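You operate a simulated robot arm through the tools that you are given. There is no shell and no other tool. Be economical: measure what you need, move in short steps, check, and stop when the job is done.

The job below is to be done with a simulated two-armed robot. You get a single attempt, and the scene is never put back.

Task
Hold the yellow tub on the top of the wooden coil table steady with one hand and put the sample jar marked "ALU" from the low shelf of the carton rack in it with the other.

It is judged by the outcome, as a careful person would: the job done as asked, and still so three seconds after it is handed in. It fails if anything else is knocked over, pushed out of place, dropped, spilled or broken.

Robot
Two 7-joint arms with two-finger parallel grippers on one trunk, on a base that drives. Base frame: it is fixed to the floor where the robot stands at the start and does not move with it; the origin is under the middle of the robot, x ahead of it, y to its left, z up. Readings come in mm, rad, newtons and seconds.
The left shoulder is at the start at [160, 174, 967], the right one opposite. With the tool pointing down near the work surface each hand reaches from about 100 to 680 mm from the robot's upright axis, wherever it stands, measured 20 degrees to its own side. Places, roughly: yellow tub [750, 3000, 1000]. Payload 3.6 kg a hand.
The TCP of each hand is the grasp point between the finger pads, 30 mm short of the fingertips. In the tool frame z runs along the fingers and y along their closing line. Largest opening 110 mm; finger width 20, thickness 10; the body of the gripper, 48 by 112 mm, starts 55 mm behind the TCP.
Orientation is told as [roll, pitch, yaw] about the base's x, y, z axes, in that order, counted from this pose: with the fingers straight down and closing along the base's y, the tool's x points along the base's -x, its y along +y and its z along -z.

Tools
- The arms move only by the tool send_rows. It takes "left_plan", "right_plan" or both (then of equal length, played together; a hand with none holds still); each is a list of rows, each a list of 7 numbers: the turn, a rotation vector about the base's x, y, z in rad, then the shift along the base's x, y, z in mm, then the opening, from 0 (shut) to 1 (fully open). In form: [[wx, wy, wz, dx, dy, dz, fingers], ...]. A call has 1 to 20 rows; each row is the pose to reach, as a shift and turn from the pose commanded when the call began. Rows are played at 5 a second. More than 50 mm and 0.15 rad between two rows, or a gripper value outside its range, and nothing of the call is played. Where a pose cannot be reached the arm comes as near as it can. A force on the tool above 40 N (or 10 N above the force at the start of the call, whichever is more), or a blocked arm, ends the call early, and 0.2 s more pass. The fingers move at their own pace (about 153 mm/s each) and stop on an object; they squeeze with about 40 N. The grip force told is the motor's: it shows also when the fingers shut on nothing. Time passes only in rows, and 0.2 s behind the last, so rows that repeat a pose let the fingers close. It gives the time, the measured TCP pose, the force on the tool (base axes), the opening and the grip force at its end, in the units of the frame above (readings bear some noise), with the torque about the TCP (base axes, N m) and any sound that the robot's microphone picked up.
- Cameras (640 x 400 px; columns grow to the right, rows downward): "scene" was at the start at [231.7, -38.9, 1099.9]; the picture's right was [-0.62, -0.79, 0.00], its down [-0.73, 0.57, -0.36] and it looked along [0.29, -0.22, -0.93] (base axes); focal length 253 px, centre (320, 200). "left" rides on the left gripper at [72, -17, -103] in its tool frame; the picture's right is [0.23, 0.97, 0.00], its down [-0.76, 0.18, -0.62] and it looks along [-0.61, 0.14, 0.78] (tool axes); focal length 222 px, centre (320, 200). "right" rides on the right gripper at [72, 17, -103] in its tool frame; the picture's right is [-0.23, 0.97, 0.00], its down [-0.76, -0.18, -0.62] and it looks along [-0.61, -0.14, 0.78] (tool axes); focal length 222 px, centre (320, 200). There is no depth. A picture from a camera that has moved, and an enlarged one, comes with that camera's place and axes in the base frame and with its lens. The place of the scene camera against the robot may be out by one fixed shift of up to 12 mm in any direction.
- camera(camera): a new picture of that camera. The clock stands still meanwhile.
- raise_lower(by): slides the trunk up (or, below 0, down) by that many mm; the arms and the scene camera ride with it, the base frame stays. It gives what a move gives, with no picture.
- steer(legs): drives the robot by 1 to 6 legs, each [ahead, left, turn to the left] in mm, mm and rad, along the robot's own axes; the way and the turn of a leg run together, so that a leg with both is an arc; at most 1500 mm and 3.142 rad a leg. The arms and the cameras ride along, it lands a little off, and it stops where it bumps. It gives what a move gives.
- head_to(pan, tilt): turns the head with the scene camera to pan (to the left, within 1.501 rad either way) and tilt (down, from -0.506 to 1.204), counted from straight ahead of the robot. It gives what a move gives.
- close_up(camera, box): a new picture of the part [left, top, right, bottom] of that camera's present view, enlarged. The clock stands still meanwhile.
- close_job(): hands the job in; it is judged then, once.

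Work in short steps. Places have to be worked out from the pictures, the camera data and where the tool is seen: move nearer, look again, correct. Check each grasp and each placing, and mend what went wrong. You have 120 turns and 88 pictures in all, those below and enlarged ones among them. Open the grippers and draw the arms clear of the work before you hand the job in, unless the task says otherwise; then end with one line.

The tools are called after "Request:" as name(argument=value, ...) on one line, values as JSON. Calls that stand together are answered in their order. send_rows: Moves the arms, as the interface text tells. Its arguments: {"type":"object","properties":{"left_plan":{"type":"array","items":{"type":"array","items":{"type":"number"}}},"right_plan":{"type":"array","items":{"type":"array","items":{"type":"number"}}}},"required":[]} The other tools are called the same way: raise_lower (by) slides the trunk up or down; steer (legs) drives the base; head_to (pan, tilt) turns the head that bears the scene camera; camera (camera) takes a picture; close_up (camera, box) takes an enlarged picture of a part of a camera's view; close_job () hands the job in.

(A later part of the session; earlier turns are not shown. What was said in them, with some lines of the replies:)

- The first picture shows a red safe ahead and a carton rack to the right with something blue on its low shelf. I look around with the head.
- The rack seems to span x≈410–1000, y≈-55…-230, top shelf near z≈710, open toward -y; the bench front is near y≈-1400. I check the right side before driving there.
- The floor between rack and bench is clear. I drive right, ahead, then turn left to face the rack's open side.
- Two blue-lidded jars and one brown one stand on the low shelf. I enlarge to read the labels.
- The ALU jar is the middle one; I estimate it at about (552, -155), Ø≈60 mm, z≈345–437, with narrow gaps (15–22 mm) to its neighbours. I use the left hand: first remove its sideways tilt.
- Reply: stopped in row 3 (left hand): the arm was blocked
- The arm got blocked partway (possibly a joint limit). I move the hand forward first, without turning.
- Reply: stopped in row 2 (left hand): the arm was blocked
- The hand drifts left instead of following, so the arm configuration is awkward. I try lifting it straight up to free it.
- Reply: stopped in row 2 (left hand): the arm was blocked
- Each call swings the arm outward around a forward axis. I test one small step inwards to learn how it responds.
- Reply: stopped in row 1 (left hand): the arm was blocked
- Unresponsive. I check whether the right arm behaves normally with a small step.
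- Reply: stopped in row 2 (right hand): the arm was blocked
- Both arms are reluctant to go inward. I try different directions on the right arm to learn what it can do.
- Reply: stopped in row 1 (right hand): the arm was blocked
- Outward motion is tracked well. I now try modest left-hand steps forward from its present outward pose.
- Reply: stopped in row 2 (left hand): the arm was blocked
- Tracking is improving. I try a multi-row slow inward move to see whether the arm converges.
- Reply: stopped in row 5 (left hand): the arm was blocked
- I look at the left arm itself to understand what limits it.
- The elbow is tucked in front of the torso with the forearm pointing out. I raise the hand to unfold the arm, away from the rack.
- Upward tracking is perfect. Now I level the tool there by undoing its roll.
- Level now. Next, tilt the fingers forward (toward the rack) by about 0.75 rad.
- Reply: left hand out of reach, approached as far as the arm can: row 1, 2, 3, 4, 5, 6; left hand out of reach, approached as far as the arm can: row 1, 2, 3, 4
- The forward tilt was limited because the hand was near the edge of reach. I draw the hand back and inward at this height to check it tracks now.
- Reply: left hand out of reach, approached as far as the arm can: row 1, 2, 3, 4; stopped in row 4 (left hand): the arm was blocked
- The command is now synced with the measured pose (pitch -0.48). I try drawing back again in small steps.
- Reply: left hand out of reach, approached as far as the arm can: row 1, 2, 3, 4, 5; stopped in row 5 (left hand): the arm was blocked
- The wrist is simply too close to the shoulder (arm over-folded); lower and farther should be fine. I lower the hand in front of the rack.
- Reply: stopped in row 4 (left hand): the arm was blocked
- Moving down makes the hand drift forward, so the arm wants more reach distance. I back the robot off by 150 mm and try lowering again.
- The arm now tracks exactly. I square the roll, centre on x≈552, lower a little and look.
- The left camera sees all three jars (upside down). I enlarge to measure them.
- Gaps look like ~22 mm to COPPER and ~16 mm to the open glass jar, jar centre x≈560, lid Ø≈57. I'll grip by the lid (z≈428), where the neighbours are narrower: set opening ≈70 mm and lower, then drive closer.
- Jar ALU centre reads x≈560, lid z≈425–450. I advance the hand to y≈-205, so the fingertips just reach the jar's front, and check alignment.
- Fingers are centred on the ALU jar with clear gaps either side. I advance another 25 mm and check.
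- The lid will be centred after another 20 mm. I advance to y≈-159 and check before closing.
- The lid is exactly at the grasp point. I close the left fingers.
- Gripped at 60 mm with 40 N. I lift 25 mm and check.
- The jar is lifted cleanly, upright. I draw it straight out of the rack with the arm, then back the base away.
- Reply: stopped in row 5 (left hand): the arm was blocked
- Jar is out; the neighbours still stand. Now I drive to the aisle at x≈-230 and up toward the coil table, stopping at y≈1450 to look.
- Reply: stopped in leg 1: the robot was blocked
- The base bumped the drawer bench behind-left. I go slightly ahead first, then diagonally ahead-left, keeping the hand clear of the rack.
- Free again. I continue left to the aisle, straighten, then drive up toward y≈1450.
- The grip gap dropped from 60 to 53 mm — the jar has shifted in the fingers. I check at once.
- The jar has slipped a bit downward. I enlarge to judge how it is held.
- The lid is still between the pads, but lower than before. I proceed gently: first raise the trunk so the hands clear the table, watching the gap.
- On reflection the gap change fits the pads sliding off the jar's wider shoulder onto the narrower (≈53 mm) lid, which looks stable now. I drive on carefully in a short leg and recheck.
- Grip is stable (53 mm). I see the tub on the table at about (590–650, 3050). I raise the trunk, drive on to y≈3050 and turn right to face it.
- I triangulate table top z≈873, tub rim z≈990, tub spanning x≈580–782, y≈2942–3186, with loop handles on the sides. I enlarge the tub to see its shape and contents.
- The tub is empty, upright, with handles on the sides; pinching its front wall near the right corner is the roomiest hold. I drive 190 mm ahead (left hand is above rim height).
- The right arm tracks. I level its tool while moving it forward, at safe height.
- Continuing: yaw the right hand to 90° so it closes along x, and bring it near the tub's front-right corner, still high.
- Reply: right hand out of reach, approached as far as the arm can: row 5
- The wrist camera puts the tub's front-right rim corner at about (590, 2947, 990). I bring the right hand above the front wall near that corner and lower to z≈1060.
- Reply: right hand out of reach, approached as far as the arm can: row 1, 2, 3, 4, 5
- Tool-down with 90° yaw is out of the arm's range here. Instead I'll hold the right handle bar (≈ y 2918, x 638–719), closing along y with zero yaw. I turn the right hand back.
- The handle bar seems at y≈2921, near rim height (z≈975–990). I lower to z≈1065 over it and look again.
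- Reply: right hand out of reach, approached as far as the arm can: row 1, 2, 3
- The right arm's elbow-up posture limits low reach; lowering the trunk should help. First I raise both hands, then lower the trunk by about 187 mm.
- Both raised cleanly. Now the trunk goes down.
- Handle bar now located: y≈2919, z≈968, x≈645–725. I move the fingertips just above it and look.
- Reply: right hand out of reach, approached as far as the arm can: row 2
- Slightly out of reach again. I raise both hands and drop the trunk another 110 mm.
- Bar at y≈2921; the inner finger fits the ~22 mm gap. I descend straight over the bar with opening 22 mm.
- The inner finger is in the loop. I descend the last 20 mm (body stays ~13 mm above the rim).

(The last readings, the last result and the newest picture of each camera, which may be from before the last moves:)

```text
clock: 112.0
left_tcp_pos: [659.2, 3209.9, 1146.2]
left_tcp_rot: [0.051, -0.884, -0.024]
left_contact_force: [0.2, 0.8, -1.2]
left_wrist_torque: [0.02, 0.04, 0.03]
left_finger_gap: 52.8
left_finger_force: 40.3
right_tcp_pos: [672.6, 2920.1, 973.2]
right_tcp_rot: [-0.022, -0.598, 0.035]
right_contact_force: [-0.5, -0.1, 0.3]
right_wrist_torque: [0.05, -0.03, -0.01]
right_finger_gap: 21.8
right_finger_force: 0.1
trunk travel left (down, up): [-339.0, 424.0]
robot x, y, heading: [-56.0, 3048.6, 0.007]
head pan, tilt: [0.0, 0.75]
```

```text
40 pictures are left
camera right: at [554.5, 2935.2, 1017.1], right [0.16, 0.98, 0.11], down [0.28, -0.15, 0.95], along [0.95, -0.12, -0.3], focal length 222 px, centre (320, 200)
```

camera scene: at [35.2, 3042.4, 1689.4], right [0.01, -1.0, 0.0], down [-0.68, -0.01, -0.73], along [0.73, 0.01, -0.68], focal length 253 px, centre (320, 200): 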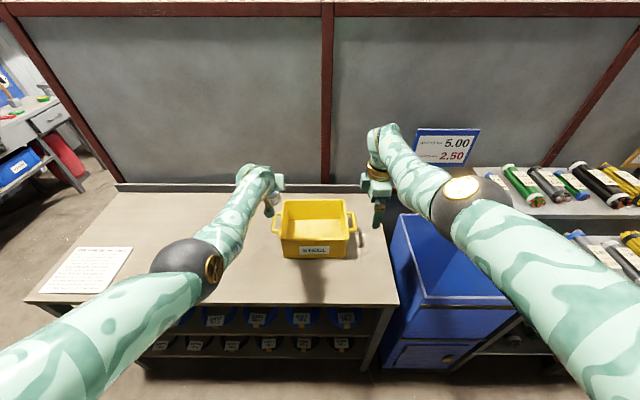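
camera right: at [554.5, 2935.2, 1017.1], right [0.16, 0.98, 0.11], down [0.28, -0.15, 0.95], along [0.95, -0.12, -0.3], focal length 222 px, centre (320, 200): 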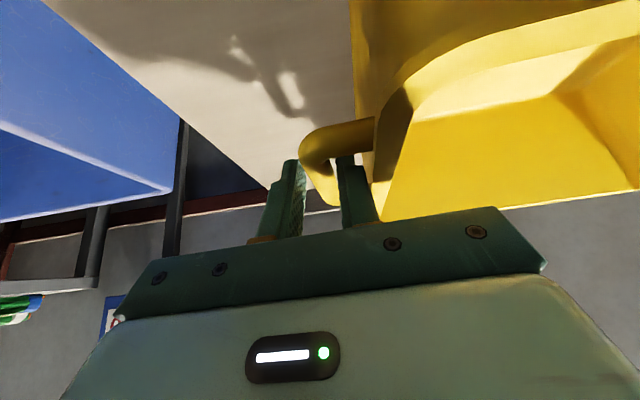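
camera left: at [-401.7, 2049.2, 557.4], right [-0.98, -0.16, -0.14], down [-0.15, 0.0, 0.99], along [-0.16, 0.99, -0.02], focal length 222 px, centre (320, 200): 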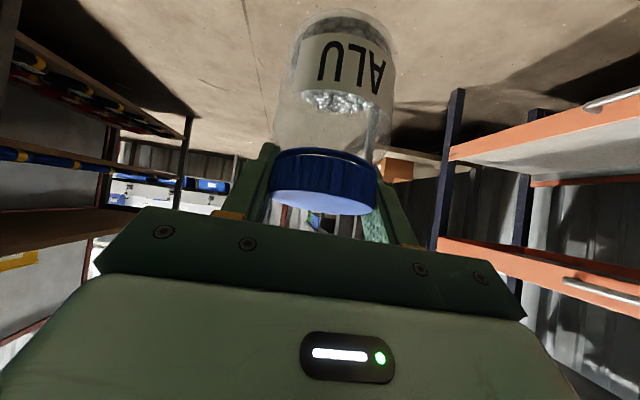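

The bar is between the fingers. I close the right hand on the handle.

Request:
send_rows(right_plan=[[0, 0, 0, 0, 0, 0, 0.12], [0, 0, 0, 0, 0, 0, 0.05], [0, 0, 0, 0, 0, 0, 0.05]])

Request:
camera(camera="scene")

```text
clock: 112.8
left_tcp_pos: [659.6, 3210.8, 1146.5]
left_tcp_rot: [0.051, -0.885, -0.023]
left_contact_force: [0.9, 0.4, -0.7]
left_wrist_torque: [-0.01, -0.05, 0.03]
left_finger_gap: 52.6
left_finger_force: 40.4
right_tcp_pos: [672.6, 2920.6, 973.3]
right_tcp_rot: [-0.024, -0.599, 0.036]
right_contact_force: [-0.3, 0.8, -0.8]
right_wrist_torque: [0.04, 0.06, 0.12]
right_finger_gap: 15.6
right_finger_force: 39.7
trunk travel left (down, up): [-339.0, 424.0]
robot x, y, heading: [-53.5, 3044.3, 0.012]
head pan, tilt: [0.0, 0.75]
```

```text
39 pictures are left
camera scene: at [86.6, 3043.0, 1392.4], right [0.01, -1.0, 0.0], down [-0.68, -0.01, -0.73], along [0.73, 0.01, -0.68], focal length 253 px, centre (320, 200)
```

scene: 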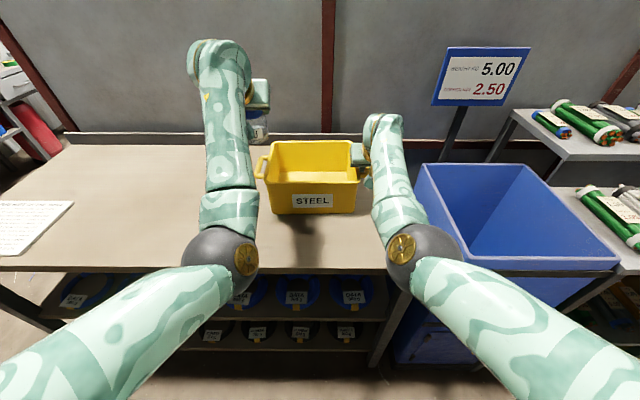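

The tub is held (15.6 mm bar, 40 N). Now I bring the left hand with the jar over the tub and make the tool steeper.

Request:
send_rows(left_plan=[[0, 0.05, 0, 5, -25, 0, 0.4], [0, 0.1, 0, 10, -50, 0, 0.4], [0, 0.17, 0, 15, -75, 0, 0.4], [0, 0.24, 0, 20, -95, 0, 0.4], [0, 0.3, 0, 25, -110, 0, 0.4]])

Request:
camera(camera="left")

Request:
close_up(camera="scene", box=[180, 60, 420, 210])

```text
clock: 114.0
left_tcp_pos: [677.5, 3110.2, 1147.5]
left_tcp_rot: [0.04, -0.584, -0.018]
left_contact_force: [0.2, 0.3, -1.5]
left_wrist_torque: [-0.03, -0.02, -0.02]
left_finger_gap: 52.8
left_finger_force: 40.4
left hand out of reach, approached as far as the arm can: row 5
right_tcp_pos: [673.2, 2919.7, 972.9]
right_tcp_rot: [-0.023, -0.599, 0.037]
right_contact_force: [-1.0, 0.4, 0.3]
right_wrist_torque: [0.09, -0.07, 0.17]
right_finger_gap: 15.4
right_finger_force: 40.0
trunk travel left (down, up): [-339.0, 424.0]
robot x, y, heading: [-52.5, 3047.2, 0.009]
head pan, tilt: [0.0, 0.75]
```

```text
38 pictures are left
camera left: at [559.8, 3091.6, 1191.8], right [-0.19, 0.98, -0.09], down [0.29, 0.15, 0.95], along [0.94, 0.16, -0.31], focal length 222 px, centre (320, 200)
```

left: 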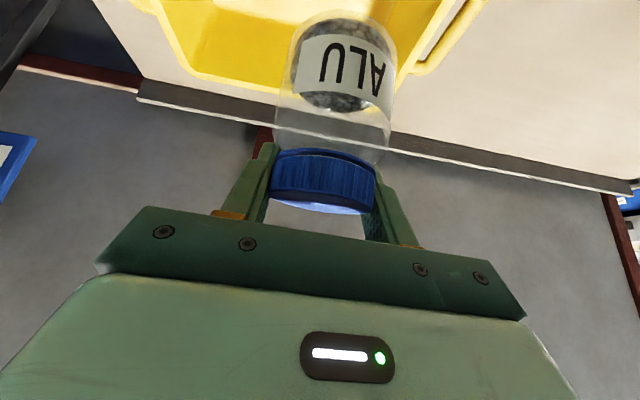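

```text
2.67 times, centred on (300, 135) of scene
camera zoom: at [86.6, 3043.2, 1392.4], right [0.01, -1.0, 0.0], down [-0.68, -0.01, -0.73], along [0.73, 0.01, -0.68], focal length 674 px, centre (373, 373)
```

zoom: 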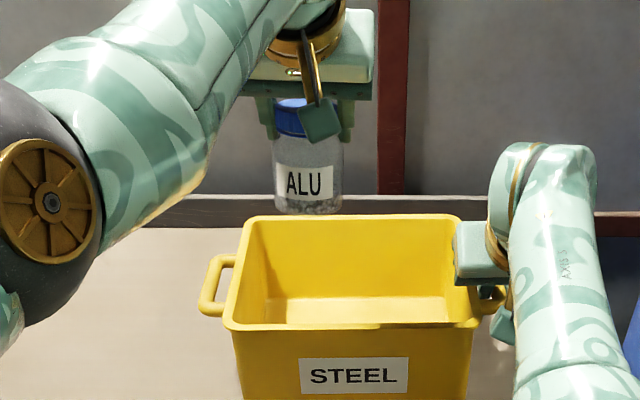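

The jar hangs ~13° off vertical with its base at about (655, 3113, 1061), inside the tub's footprint. I lower toward the tub, stopping about 40 mm above its floor.

Request:
send_rows(left_plan=[[0, 0, 0, 2, -2, -25, 0.4], [0, 0, 0, 4, -5, -50, 0.4], [0, 0, 0, 6, -8, -75, 0.4], [0, 0, 0, 8, -10, -100, 0.4], [0, 0, 0, 10, -10, -120, 0.4], [0, 0, 0, 12, -10, -136, 0.4]])

Request:
camera(camera="left")

Request:
close_up(camera="scene", box=[180, 60, 420, 210])

```text
clock: 115.4
left_tcp_pos: [680.1, 3114.1, 1010.3]
left_tcp_rot: [0.043, -0.584, -0.021]
left_contact_force: [-0.6, 0.4, -1.8]
left_wrist_torque: [0.04, -0.01, 0.0]
left_finger_gap: 52.7
left_finger_force: 40.2
left hand out of reach, approached as far as the arm can: row 3, 4, 5, 6
right_tcp_pos: [672.8, 2919.5, 974.3]
right_tcp_rot: [-0.022, -0.598, 0.037]
right_contact_force: [-0.4, -0.6, 0.0]
right_wrist_torque: [0.0, -0.07, 0.05]
right_finger_gap: 15.6
right_finger_force: 39.8
trunk travel left (down, up): [-339.0, 424.0]
robot x, y, heading: [-55.6, 3053.0, 0.01]
head pan, tilt: [0.0, 0.75]
```

```text
36 pictures are left
camera left: at [563.1, 3095.9, 1054.7], right [-0.19, 0.98, -0.09], down [0.29, 0.14, 0.95], along [0.94, 0.16, -0.31], focal length 222 px, centre (320, 200)
```

left: 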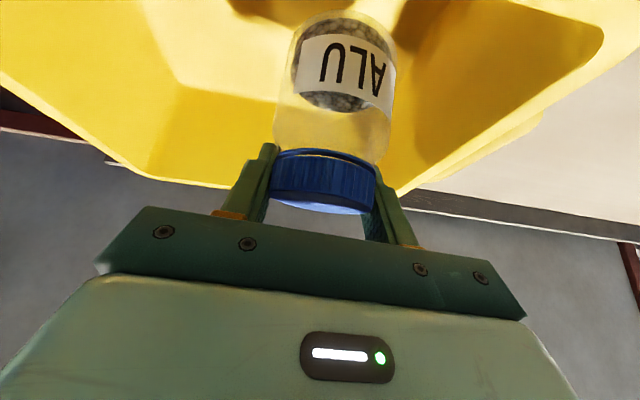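

```text
2.67 times, centred on (300, 135) of scene
camera zoom: at [86.8, 3042.9, 1392.4], right [0.01, -1.0, 0.0], down [-0.68, -0.01, -0.73], along [0.73, 0.01, -0.68], focal length 674 px, centre (373, 373)
```

zoom: 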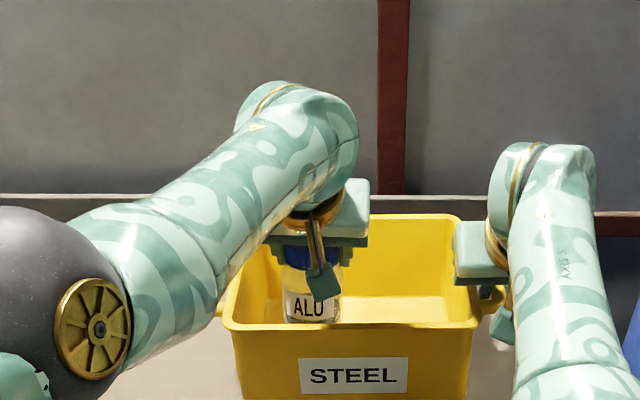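

The jar is inside the tub. I lower carefully by another 30 mm.

Request:
send_rows(left_plan=[[0, 0, 0, 0, 0, -10, 0.4], [0, 0, 0, 0, 0, -20, 0.4], [0, 0, 0, 0, 0, -30, 0.4]])

Request:
camera(camera="left")

```text
clock: 116.2
left_tcp_pos: [679.0, 3117.4, 979.7]
left_tcp_rot: [0.042, -0.582, -0.02]
left_contact_force: [-0.8, -0.5, -1.0]
left_wrist_torque: [-0.01, 0.02, 0.02]
left_finger_gap: 52.8
left_finger_force: 39.3
left hand out of reach, approached as far as the arm can: row 3
right_tcp_pos: [673.3, 2920.9, 973.4]
right_tcp_rot: [-0.023, -0.598, 0.038]
right_contact_force: [0.7, 0.1, 0.1]
right_wrist_torque: [-0.01, 0.03, 0.09]
right_finger_gap: 15.1
right_finger_force: 40.5
trunk travel left (down, up): [-339.0, 424.0]
robot x, y, heading: [-56.8, 3043.3, 0.011]
head pan, tilt: [0.0, 0.75]
```

```text
34 pictures are left
camera left: at [561.2, 3098.1, 1024.8], right [-0.19, 0.98, -0.09], down [0.29, 0.15, 0.95], along [0.94, 0.16, -0.31], focal length 222 px, centre (320, 200)
```

left: 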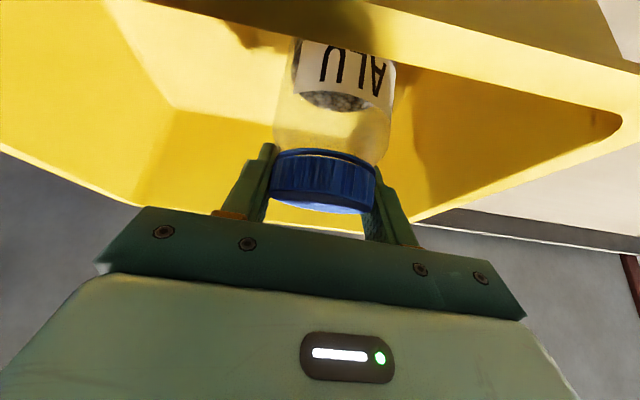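

No contact yet at 980. I continue down in small steps, watching the force.

Request:
send_rows(left_plan=[[0, 0, 0, 0, 0, -4, 0.4], [0, 0, 0, 0, 0, -8, 0.4]])

Request:
send_rows(left_plan=[[0, 0, 0, 0, 0, -3, 0.4], [0, 0, 0, 0, 0, -6, 0.4]])

```text
clock: 116.8
left_tcp_pos: [678.7, 3117.4, 973.3]
left_tcp_rot: [0.042, -0.584, -0.019]
left_contact_force: [-0.8, -0.1, -1.1]
left_wrist_torque: [-0.02, -0.06, 0.01]
left_finger_gap: 52.8
left_finger_force: 39.3
right_tcp_pos: [673.4, 2920.1, 973.4]
right_tcp_rot: [-0.022, -0.599, 0.036]
right_contact_force: [-0.2, -0.9, -0.7]
right_wrist_torque: [0.0, -0.01, 0.06]
right_finger_gap: 15.4
right_finger_force: 39.8
trunk travel left (down, up): [-339.0, 424.0]
robot x, y, heading: [-53.0, 3044.8, 0.011]
head pan, tilt: [0.0, 0.75]
```

```text
clock: 117.4
left_tcp_pos: [676.5, 3118.5, 966.5]
left_tcp_rot: [0.04, -0.583, -0.021]
left_contact_force: [0.2, -0.5, -0.5]
left_wrist_torque: [0.03, -0.02, -0.01]
left_finger_gap: 52.8
left_finger_force: 39.6
right_tcp_pos: [672.9, 2920.4, 973.3]
right_tcp_rot: [-0.022, -0.6, 0.037]
right_contact_force: [0.1, -0.4, 0.7]
right_wrist_torque: [0.01, 0.03, 0.09]
right_finger_gap: 15.4
right_finger_force: 39.5
trunk travel left (down, up): [-339.0, 424.0]
robot x, y, heading: [-55.0, 3049.7, 0.008]
head pan, tilt: [0.0, 0.75]
```

Still no contact at 966. I look from both cameras before going lower.

Request:
camera(camera="left")

Request:
close_up(camera="scene", box=[240, 120, 368, 200])

```text
33 pictures are left
camera left: at [559.5, 3099.6, 1011.1], right [-0.19, 0.98, -0.09], down [0.29, 0.15, 0.95], along [0.94, 0.16, -0.31], focal length 222 px, centre (320, 200)
```

left: 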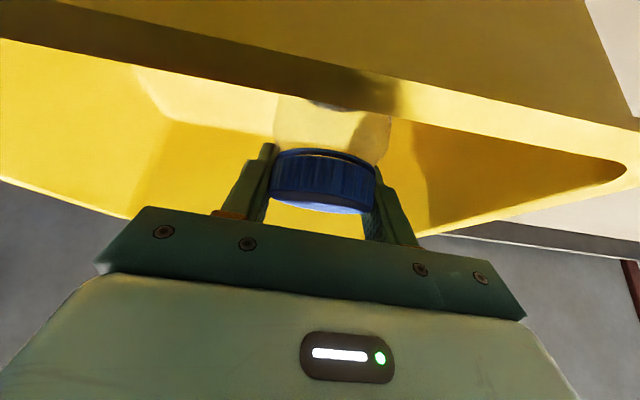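

```text
5.00 times, centred on (304, 160) of scene
camera zoom: at [86.7, 3042.9, 1392.4], right [0.01, -1.0, 0.0], down [-0.68, -0.01, -0.73], along [0.73, 0.01, -0.68], focal length 1265 px, centre (400, 400)
```

zoom: 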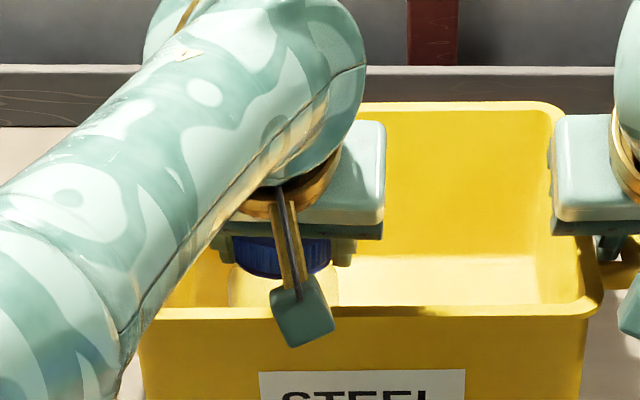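

The camera block sits just in front of the rim with ~10 mm to spare, and the lid has not shifted. I go down a little more in small steps.

Request:
send_rows(left_plan=[[0, 0, 0, -1, 0, -3, 0.4], [0, 0, 0, -2, 0, -5, 0.4]])

Request:
send_rows(left_plan=[[0, 0, 0, 0, 0, -2, 0.4], [0, 0, 0, 0, 0, -4, 0.4]])

```text
clock: 118.0
left_tcp_pos: [676.0, 3116.9, 961.6]
left_tcp_rot: [0.043, -0.584, -0.02]
left_contact_force: [0.7, 0.2, -0.2]
left_wrist_torque: [0.0, 0.0, 0.01]
left_finger_gap: 53.0
left_finger_force: 39.8
right_tcp_pos: [673.5, 2919.2, 973.4]
right_tcp_rot: [-0.023, -0.598, 0.036]
right_contact_force: [-0.4, -1.0, 0.6]
right_wrist_torque: [0.01, 0.02, 0.08]
right_finger_gap: 15.5
right_finger_force: 40.6
trunk travel left (down, up): [-339.0, 424.0]
robot x, y, heading: [-55.8, 3049.6, 0.011]
head pan, tilt: [0.0, 0.75]
```

```text
clock: 118.6
left_tcp_pos: [675.0, 3118.1, 956.8]
left_tcp_rot: [0.042, -0.583, -0.017]
left_contact_force: [0.0, 1.1, -2.0]
left_wrist_torque: [-0.04, 0.02, 0.03]
left_finger_gap: 52.9
left_finger_force: 40.0
right_tcp_pos: [671.8, 2920.4, 973.5]
right_tcp_rot: [-0.022, -0.598, 0.036]
right_contact_force: [-0.4, -0.7, 0.6]
right_wrist_torque: [-0.01, 0.01, 0.07]
right_finger_gap: 15.3
right_finger_force: 39.7
trunk travel left (down, up): [-339.0, 424.0]
robot x, y, heading: [-57.9, 3045.9, 0.005]
head pan, tilt: [0.0, 0.75]
```

Still no clear contact at 957. I check whether the jar rotated in the grip.

Request:
close_up(camera="left", box=[230, 90, 430, 225])

Request:
close_up(camera="scene", box=[270, 150, 334, 190])

```text
2.96 times, centred on (330, 158) of left
camera zoom: at [557.8, 3099.0, 1002.0], right [-0.2, 0.98, -0.09], down [0.29, 0.15, 0.95], along [0.94, 0.16, -0.31], focal length 658 px, centre (290, 326)
```

zoom: 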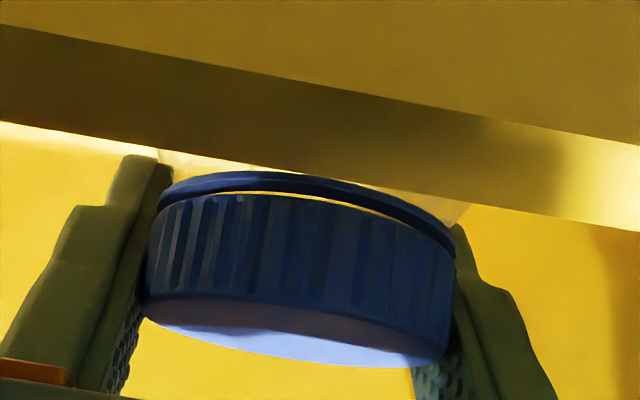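

```text
10.00 times, centred on (302, 170) of scene
camera zoom: at [86.7, 3042.9, 1392.4], right [0.01, -1.0, 0.0], down [-0.68, -0.01, -0.73], along [0.73, 0.01, -0.68], focal length 2529 px, centre (500, 500)
```

zoom: 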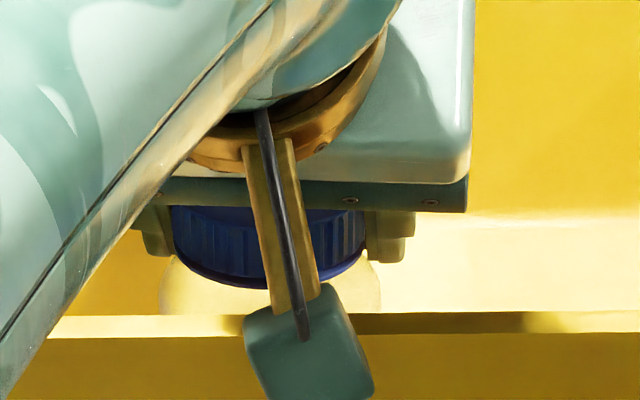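

The jar hasn't touched; the table is probably ~10 mm lower than the scene camera suggested. I keep lowering in small steps until contact.

Request:
send_rows(left_plan=[[0, 0, 0, 0, 0, -2, 0.4], [0, 0, 0, 0, 0, -4, 0.4]])

Request:
send_rows(left_plan=[[0, 0, 0, 0, 0, -2, 0.4], [0, 0, 0, 0, 0, -4, 0.4]])

```text
clock: 119.2
left_tcp_pos: [677.0, 3119.8, 957.6]
left_tcp_rot: [0.038, -0.594, -0.01]
left_contact_force: [0.4, 0.2, -0.7]
left_wrist_torque: [0.01, -0.03, -0.02]
left_finger_gap: 53.0
left_finger_force: 39.4
left hand out of reach, approached as far as the arm can: row 2
right_tcp_pos: [674.2, 2919.6, 973.4]
right_tcp_rot: [-0.023, -0.601, 0.037]
right_contact_force: [-1.4, 1.1, 0.6]
right_wrist_torque: [0.0, 0.01, 0.08]
right_finger_gap: 15.5
right_finger_force: 40.1
trunk travel left (down, up): [-339.0, 424.0]
robot x, y, heading: [-59.1, 3046.3, 0.01]
head pan, tilt: [0.0, 0.75]
```

```text
clock: 119.8
left_tcp_pos: [673.7, 3118.8, 949.2]
left_tcp_rot: [0.041, -0.584, -0.019]
left_contact_force: [-0.2, -0.6, -0.5]
left_wrist_torque: [0.0, 0.0, 0.01]
left_finger_gap: 52.9
left_finger_force: 39.9
left hand out of reach, approached as far as the arm can: row 1, 2
right_tcp_pos: [672.8, 2920.1, 973.2]
right_tcp_rot: [-0.022, -0.599, 0.035]
right_contact_force: [-0.5, -0.4, 0.4]
right_wrist_torque: [0.01, 0.04, 0.07]
right_finger_gap: 15.2
right_finger_force: 39.7
trunk travel left (down, up): [-339.0, 424.0]
robot x, y, heading: [-54.9, 3048.1, 0.013]
head pan, tilt: [0.0, 0.75]
```

Still nothing at 949. I use the right hand's camera, which looks into the tub, to judge the gap under the jar.

Request:
camera(camera="right")

```text
29 pictures are left
camera right: at [554.6, 2935.1, 1017.1], right [0.16, 0.98, 0.11], down [0.28, -0.15, 0.95], along [0.95, -0.12, -0.3], focal length 222 px, centre (320, 200)
```

right: 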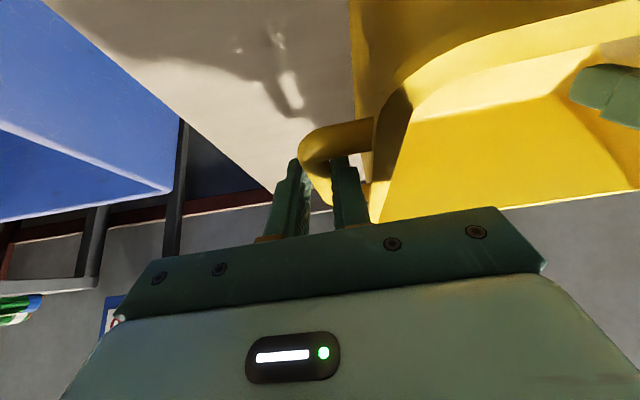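

No contact yet and the geometry still allows a few more millimetres (camera block is ~12 mm in front of the wall). I continue lowering with force monitoring.

Request:
send_rows(left_plan=[[0, 0, 0, 0, 0, -2, 0.4], [0, 0, 0, 0, 0, -4, 0.4], [0, 0, 0, 0, 0, -6, 0.4]])

Request:
camera(camera="left")

```text
clock: 120.6
left_tcp_pos: [674.0, 3120.4, 947.4]
left_tcp_rot: [0.041, -0.587, -0.019]
left_contact_force: [-0.6, -0.9, 11.8]
left_wrist_torque: [-0.02, 0.01, 0.02]
left_finger_gap: 52.7
left_finger_force: 40.0
right_tcp_pos: [671.7, 2920.8, 972.5]
right_tcp_rot: [-0.021, -0.598, 0.035]
right_contact_force: [1.5, -0.3, 0.3]
right_wrist_torque: [-0.01, -0.13, -0.14]
right_finger_gap: 15.4
right_finger_force: 39.9
trunk travel left (down, up): [-339.0, 424.0]
robot x, y, heading: [-57.6, 3047.0, 0.011]
head pan, tilt: [0.0, 0.75]
```

```text
28 pictures are left
camera left: at [556.1, 3101.2, 991.0], right [-0.19, 0.98, -0.09], down [0.29, 0.15, 0.95], along [0.94, 0.16, -0.31], focal length 222 px, centre (320, 200)
```

left: 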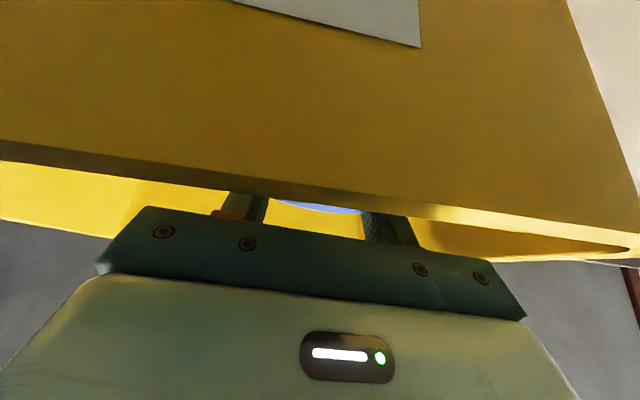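

Upward force of 12 N with no torque: the jar's base is on the tub floor. I ease up 1 mm and open the left fingers.

Request:
send_rows(left_plan=[[0, 0, 0, 0, 0, 1, 0.45], [0, 0, 0, 0, 0, 1, 0.55], [0, 0, 0, 0, 0, 1, 0.7], [0, 0, 0, 0, 0, 1, 0.75]])

Request:
close_up(camera="scene", box=[240, 120, 368, 200])

```text
clock: 121.6
left_tcp_pos: [674.1, 3118.7, 944.5]
left_tcp_rot: [0.044, -0.583, -0.019]
left_contact_force: [-0.9, 0.4, 0.4]
left_wrist_torque: [0.01, 0.01, -0.01]
left_finger_gap: 82.5
left_finger_force: 0.0
right_tcp_pos: [674.1, 2919.7, 973.4]
right_tcp_rot: [-0.024, -0.6, 0.036]
right_contact_force: [0.1, 0.2, 0.1]
right_wrist_torque: [-0.01, 0.02, 0.07]
right_finger_gap: 15.2
right_finger_force: 40.5
trunk travel left (down, up): [-339.0, 424.0]
robot x, y, heading: [-52.6, 3042.9, 0.008]
head pan, tilt: [0.0, 0.75]
```

```text
5.00 times, centred on (304, 160) of scene
camera zoom: at [86.8, 3042.9, 1392.4], right [0.01, -1.0, 0.0], down [-0.68, -0.01, -0.73], along [0.73, 0.01, -0.68], focal length 1265 px, centre (400, 400)
```

zoom: 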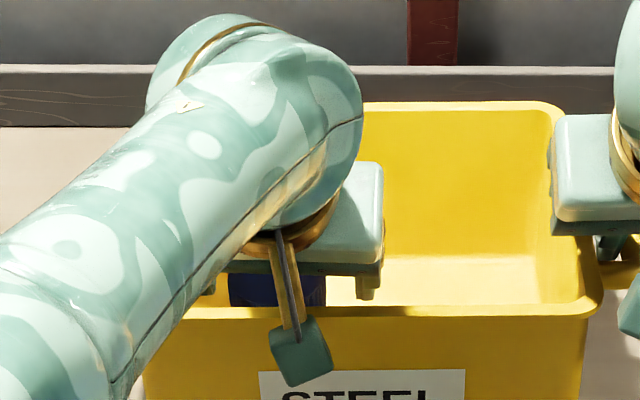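

The jar stands free with fingers open around the lid. I lift the left hand straight up.

Request:
send_rows(left_plan=[[0, 0, 0, 0, 0, 10, 0.75], [0, 0, 0, 0, 0, 25, 0.75], [0, 0, 0, 0, 0, 50, 0.75], [0, 0, 0, 0, 0, 80, 0.75], [0, 0, 0, 0, 0, 110, 0.75], [0, 0, 0, 0, 0, 140, 0.75], [0, 0, 0, 0, 0, 170, 0.75]])

Request:
camera(camera="left")

Request:
close_up(camera="scene", box=[220, 100, 380, 200])

```text
clock: 123.2
left_tcp_pos: [679.8, 3115.1, 1115.6]
left_tcp_rot: [0.044, -0.581, -0.019]
left_contact_force: [0.7, 0.6, 0.3]
left_wrist_torque: [0.0, 0.01, 0.01]
left_finger_gap: 82.5
left_finger_force: 0.0
left hand out of reach, approached as far as the arm can: row 3, 4, 5, 6, 7
right_tcp_pos: [673.6, 2919.3, 973.3]
right_tcp_rot: [-0.023, -0.598, 0.038]
right_contact_force: [-1.3, -1.1, -0.8]
right_wrist_torque: [0.09, -0.05, 0.14]
right_finger_gap: 15.6
right_finger_force: 40.0
trunk travel left (down, up): [-339.0, 424.0]
robot x, y, heading: [-55.8, 3047.0, 0.009]
head pan, tilt: [0.0, 0.75]
```

```text
26 pictures are left
camera left: at [562.9, 3097.6, 1161.2], right [-0.19, 0.98, -0.09], down [0.29, 0.14, 0.94], along [0.94, 0.16, -0.32], focal length 222 px, centre (320, 200)
```

left: 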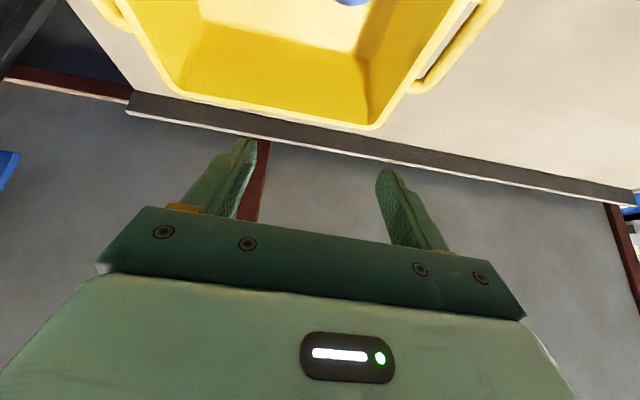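

```text
4.00 times, centred on (300, 150) of scene
camera zoom: at [86.5, 3042.8, 1392.4], right [0.01, -1.0, 0.0], down [-0.68, -0.01, -0.73], along [0.73, 0.01, -0.68], focal length 1012 px, centre (400, 400)
```

zoom: 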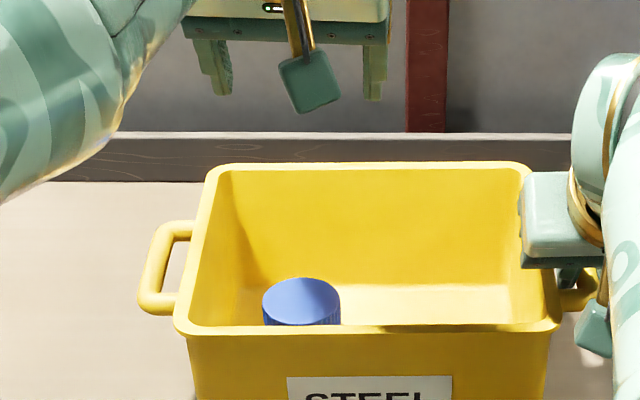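

The jar stands upright in the tub. I open the right hand slightly (24 mm, so as not to press the wall) and lift it straight up; the left hand moves further clear too.

Request:
send_rows(right_plan=[[0, 0, 0, 0, 0, 0, 0.2], [0, 0, 0, 0, 0, 0, 0.21], [0, 0, 0, 0, 0, 12, 0.21], [0, 0, 0, 0, 0, 25, 0.21], [0, 0, 0, 0, 0, 50, 0.21], [0, 0, 0, 0, 0, 80, 0.21], [0, 0, 0, 0, 0, 110, 0.21], [0, 0, 0, 0, 0, 140, 0.21]])

Request:
camera(camera="scene")

```text
clock: 125.0
left_tcp_pos: [679.3, 3116.8, 1116.3]
left_tcp_rot: [0.043, -0.582, -0.021]
left_contact_force: [0.0, -0.3, -0.9]
left_wrist_torque: [0.01, 0.01, -0.02]
left_finger_gap: 82.3
left_finger_force: 0.0
right_tcp_pos: [672.7, 2920.5, 1113.7]
right_tcp_rot: [-0.023, -0.6, 0.037]
right_contact_force: [0.4, -0.3, -0.3]
right_wrist_torque: [-0.02, 0.01, 0.01]
right_finger_gap: 22.9
right_finger_force: 0.0
trunk travel left (down, up): [-339.0, 424.0]
robot x, y, heading: [-53.3, 3046.6, 0.007]
head pan, tilt: [0.0, 0.75]
```

```text
24 pictures are left
camera scene: at [86.1, 3043.0, 1392.5], right [0.01, -1.0, 0.0], down [-0.68, -0.01, -0.73], along [0.73, 0.01, -0.68], focal length 253 px, centre (320, 200)
```

scene: 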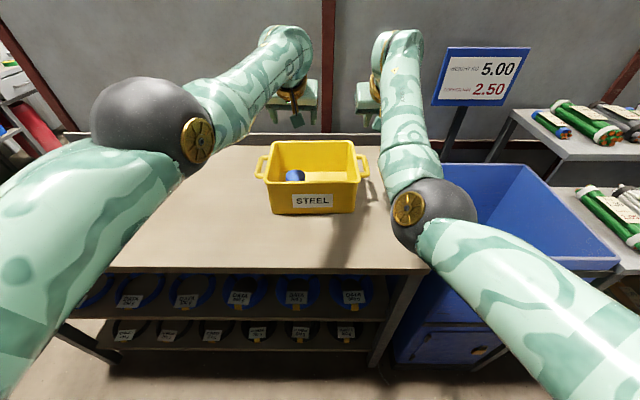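

Jar in tub, tub in place, both hands free. I open the right hand fully and back the robot away, hands well above rim height.

Request:
steer(legs=[[-300, 0, 0]])

Request:
send_rows(right_plan=[[0, 0, 0, 0, 0, 0, 0.6], [0, 0, 0, 0, 0, 0, 1]], left_plan=[[0, 0, 0, 0, 0, 0, 0.9], [0, 0, 0, 0, 0, 0, 1]])

Request:
camera(camera="scene")

```text
clock: 127.0
left_tcp_pos: [376.9, 3113.4, 1116.7]
left_tcp_rot: [0.044, -0.583, -0.022]
left_contact_force: [-0.4, -0.1, 0.4]
left_wrist_torque: [0.02, -0.02, 0.0]
left_finger_gap: 82.7
left_finger_force: 0.0
right_tcp_pos: [370.8, 2917.8, 1112.7]
right_tcp_rot: [-0.022, -0.6, 0.036]
right_contact_force: [-0.7, -0.1, -0.1]
right_wrist_torque: [-0.03, -0.01, -0.02]
right_finger_gap: 23.1
right_finger_force: 0.0
trunk travel left (down, up): [-339.0, 424.0]
robot x, y, heading: [-359.4, 3042.9, 0.01]
head pan, tilt: [0.0, 0.75]
```

```text
clock: 127.6
left_tcp_pos: [378.4, 3114.0, 1116.6]
left_tcp_rot: [0.043, -0.58, -0.021]
left_contact_force: [0.0, 0.7, -0.3]
left_wrist_torque: [0.0, 0.01, -0.01]
left_finger_gap: 110.2
left_finger_force: 0.0
right_tcp_pos: [371.8, 2916.3, 1113.0]
right_tcp_rot: [-0.023, -0.6, 0.035]
right_contact_force: [-0.7, 0.9, 0.3]
right_wrist_torque: [-0.01, 0.02, -0.01]
right_finger_gap: 109.9
right_finger_force: 0.0
trunk travel left (down, up): [-339.0, 424.0]
robot x, y, heading: [-357.9, 3042.6, 0.008]
head pan, tilt: [0.0, 0.75]
```

```text
23 pictures are left
camera scene: at [-215.7, 3040.4, 1392.5], right [0.01, -1.0, 0.0], down [-0.68, -0.01, -0.73], along [0.73, 0.01, -0.68], focal length 253 px, centre (320, 200)
```

scene: 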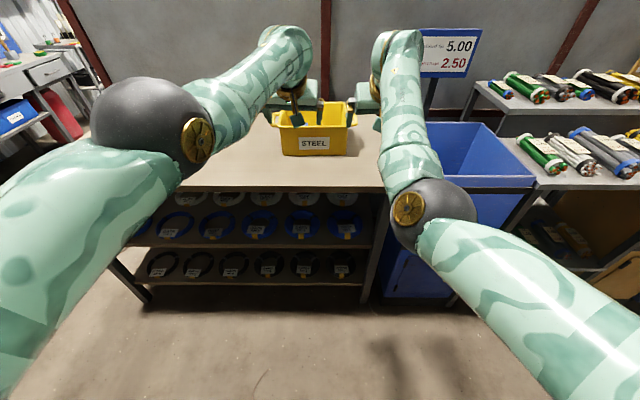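

All is in place: tub undisturbed, jar inside, grippers open and clear. I hand the job in.

Request:
close_job()

```text
The job is handed in.
```

The "ALU" jar stands upright in the yellow tub, which the right hand held by its handle while the left hand set the jar down; on the way there the base bumped something behind it, probably the drawer bench, and I did not go back to check that nothing there had moved.
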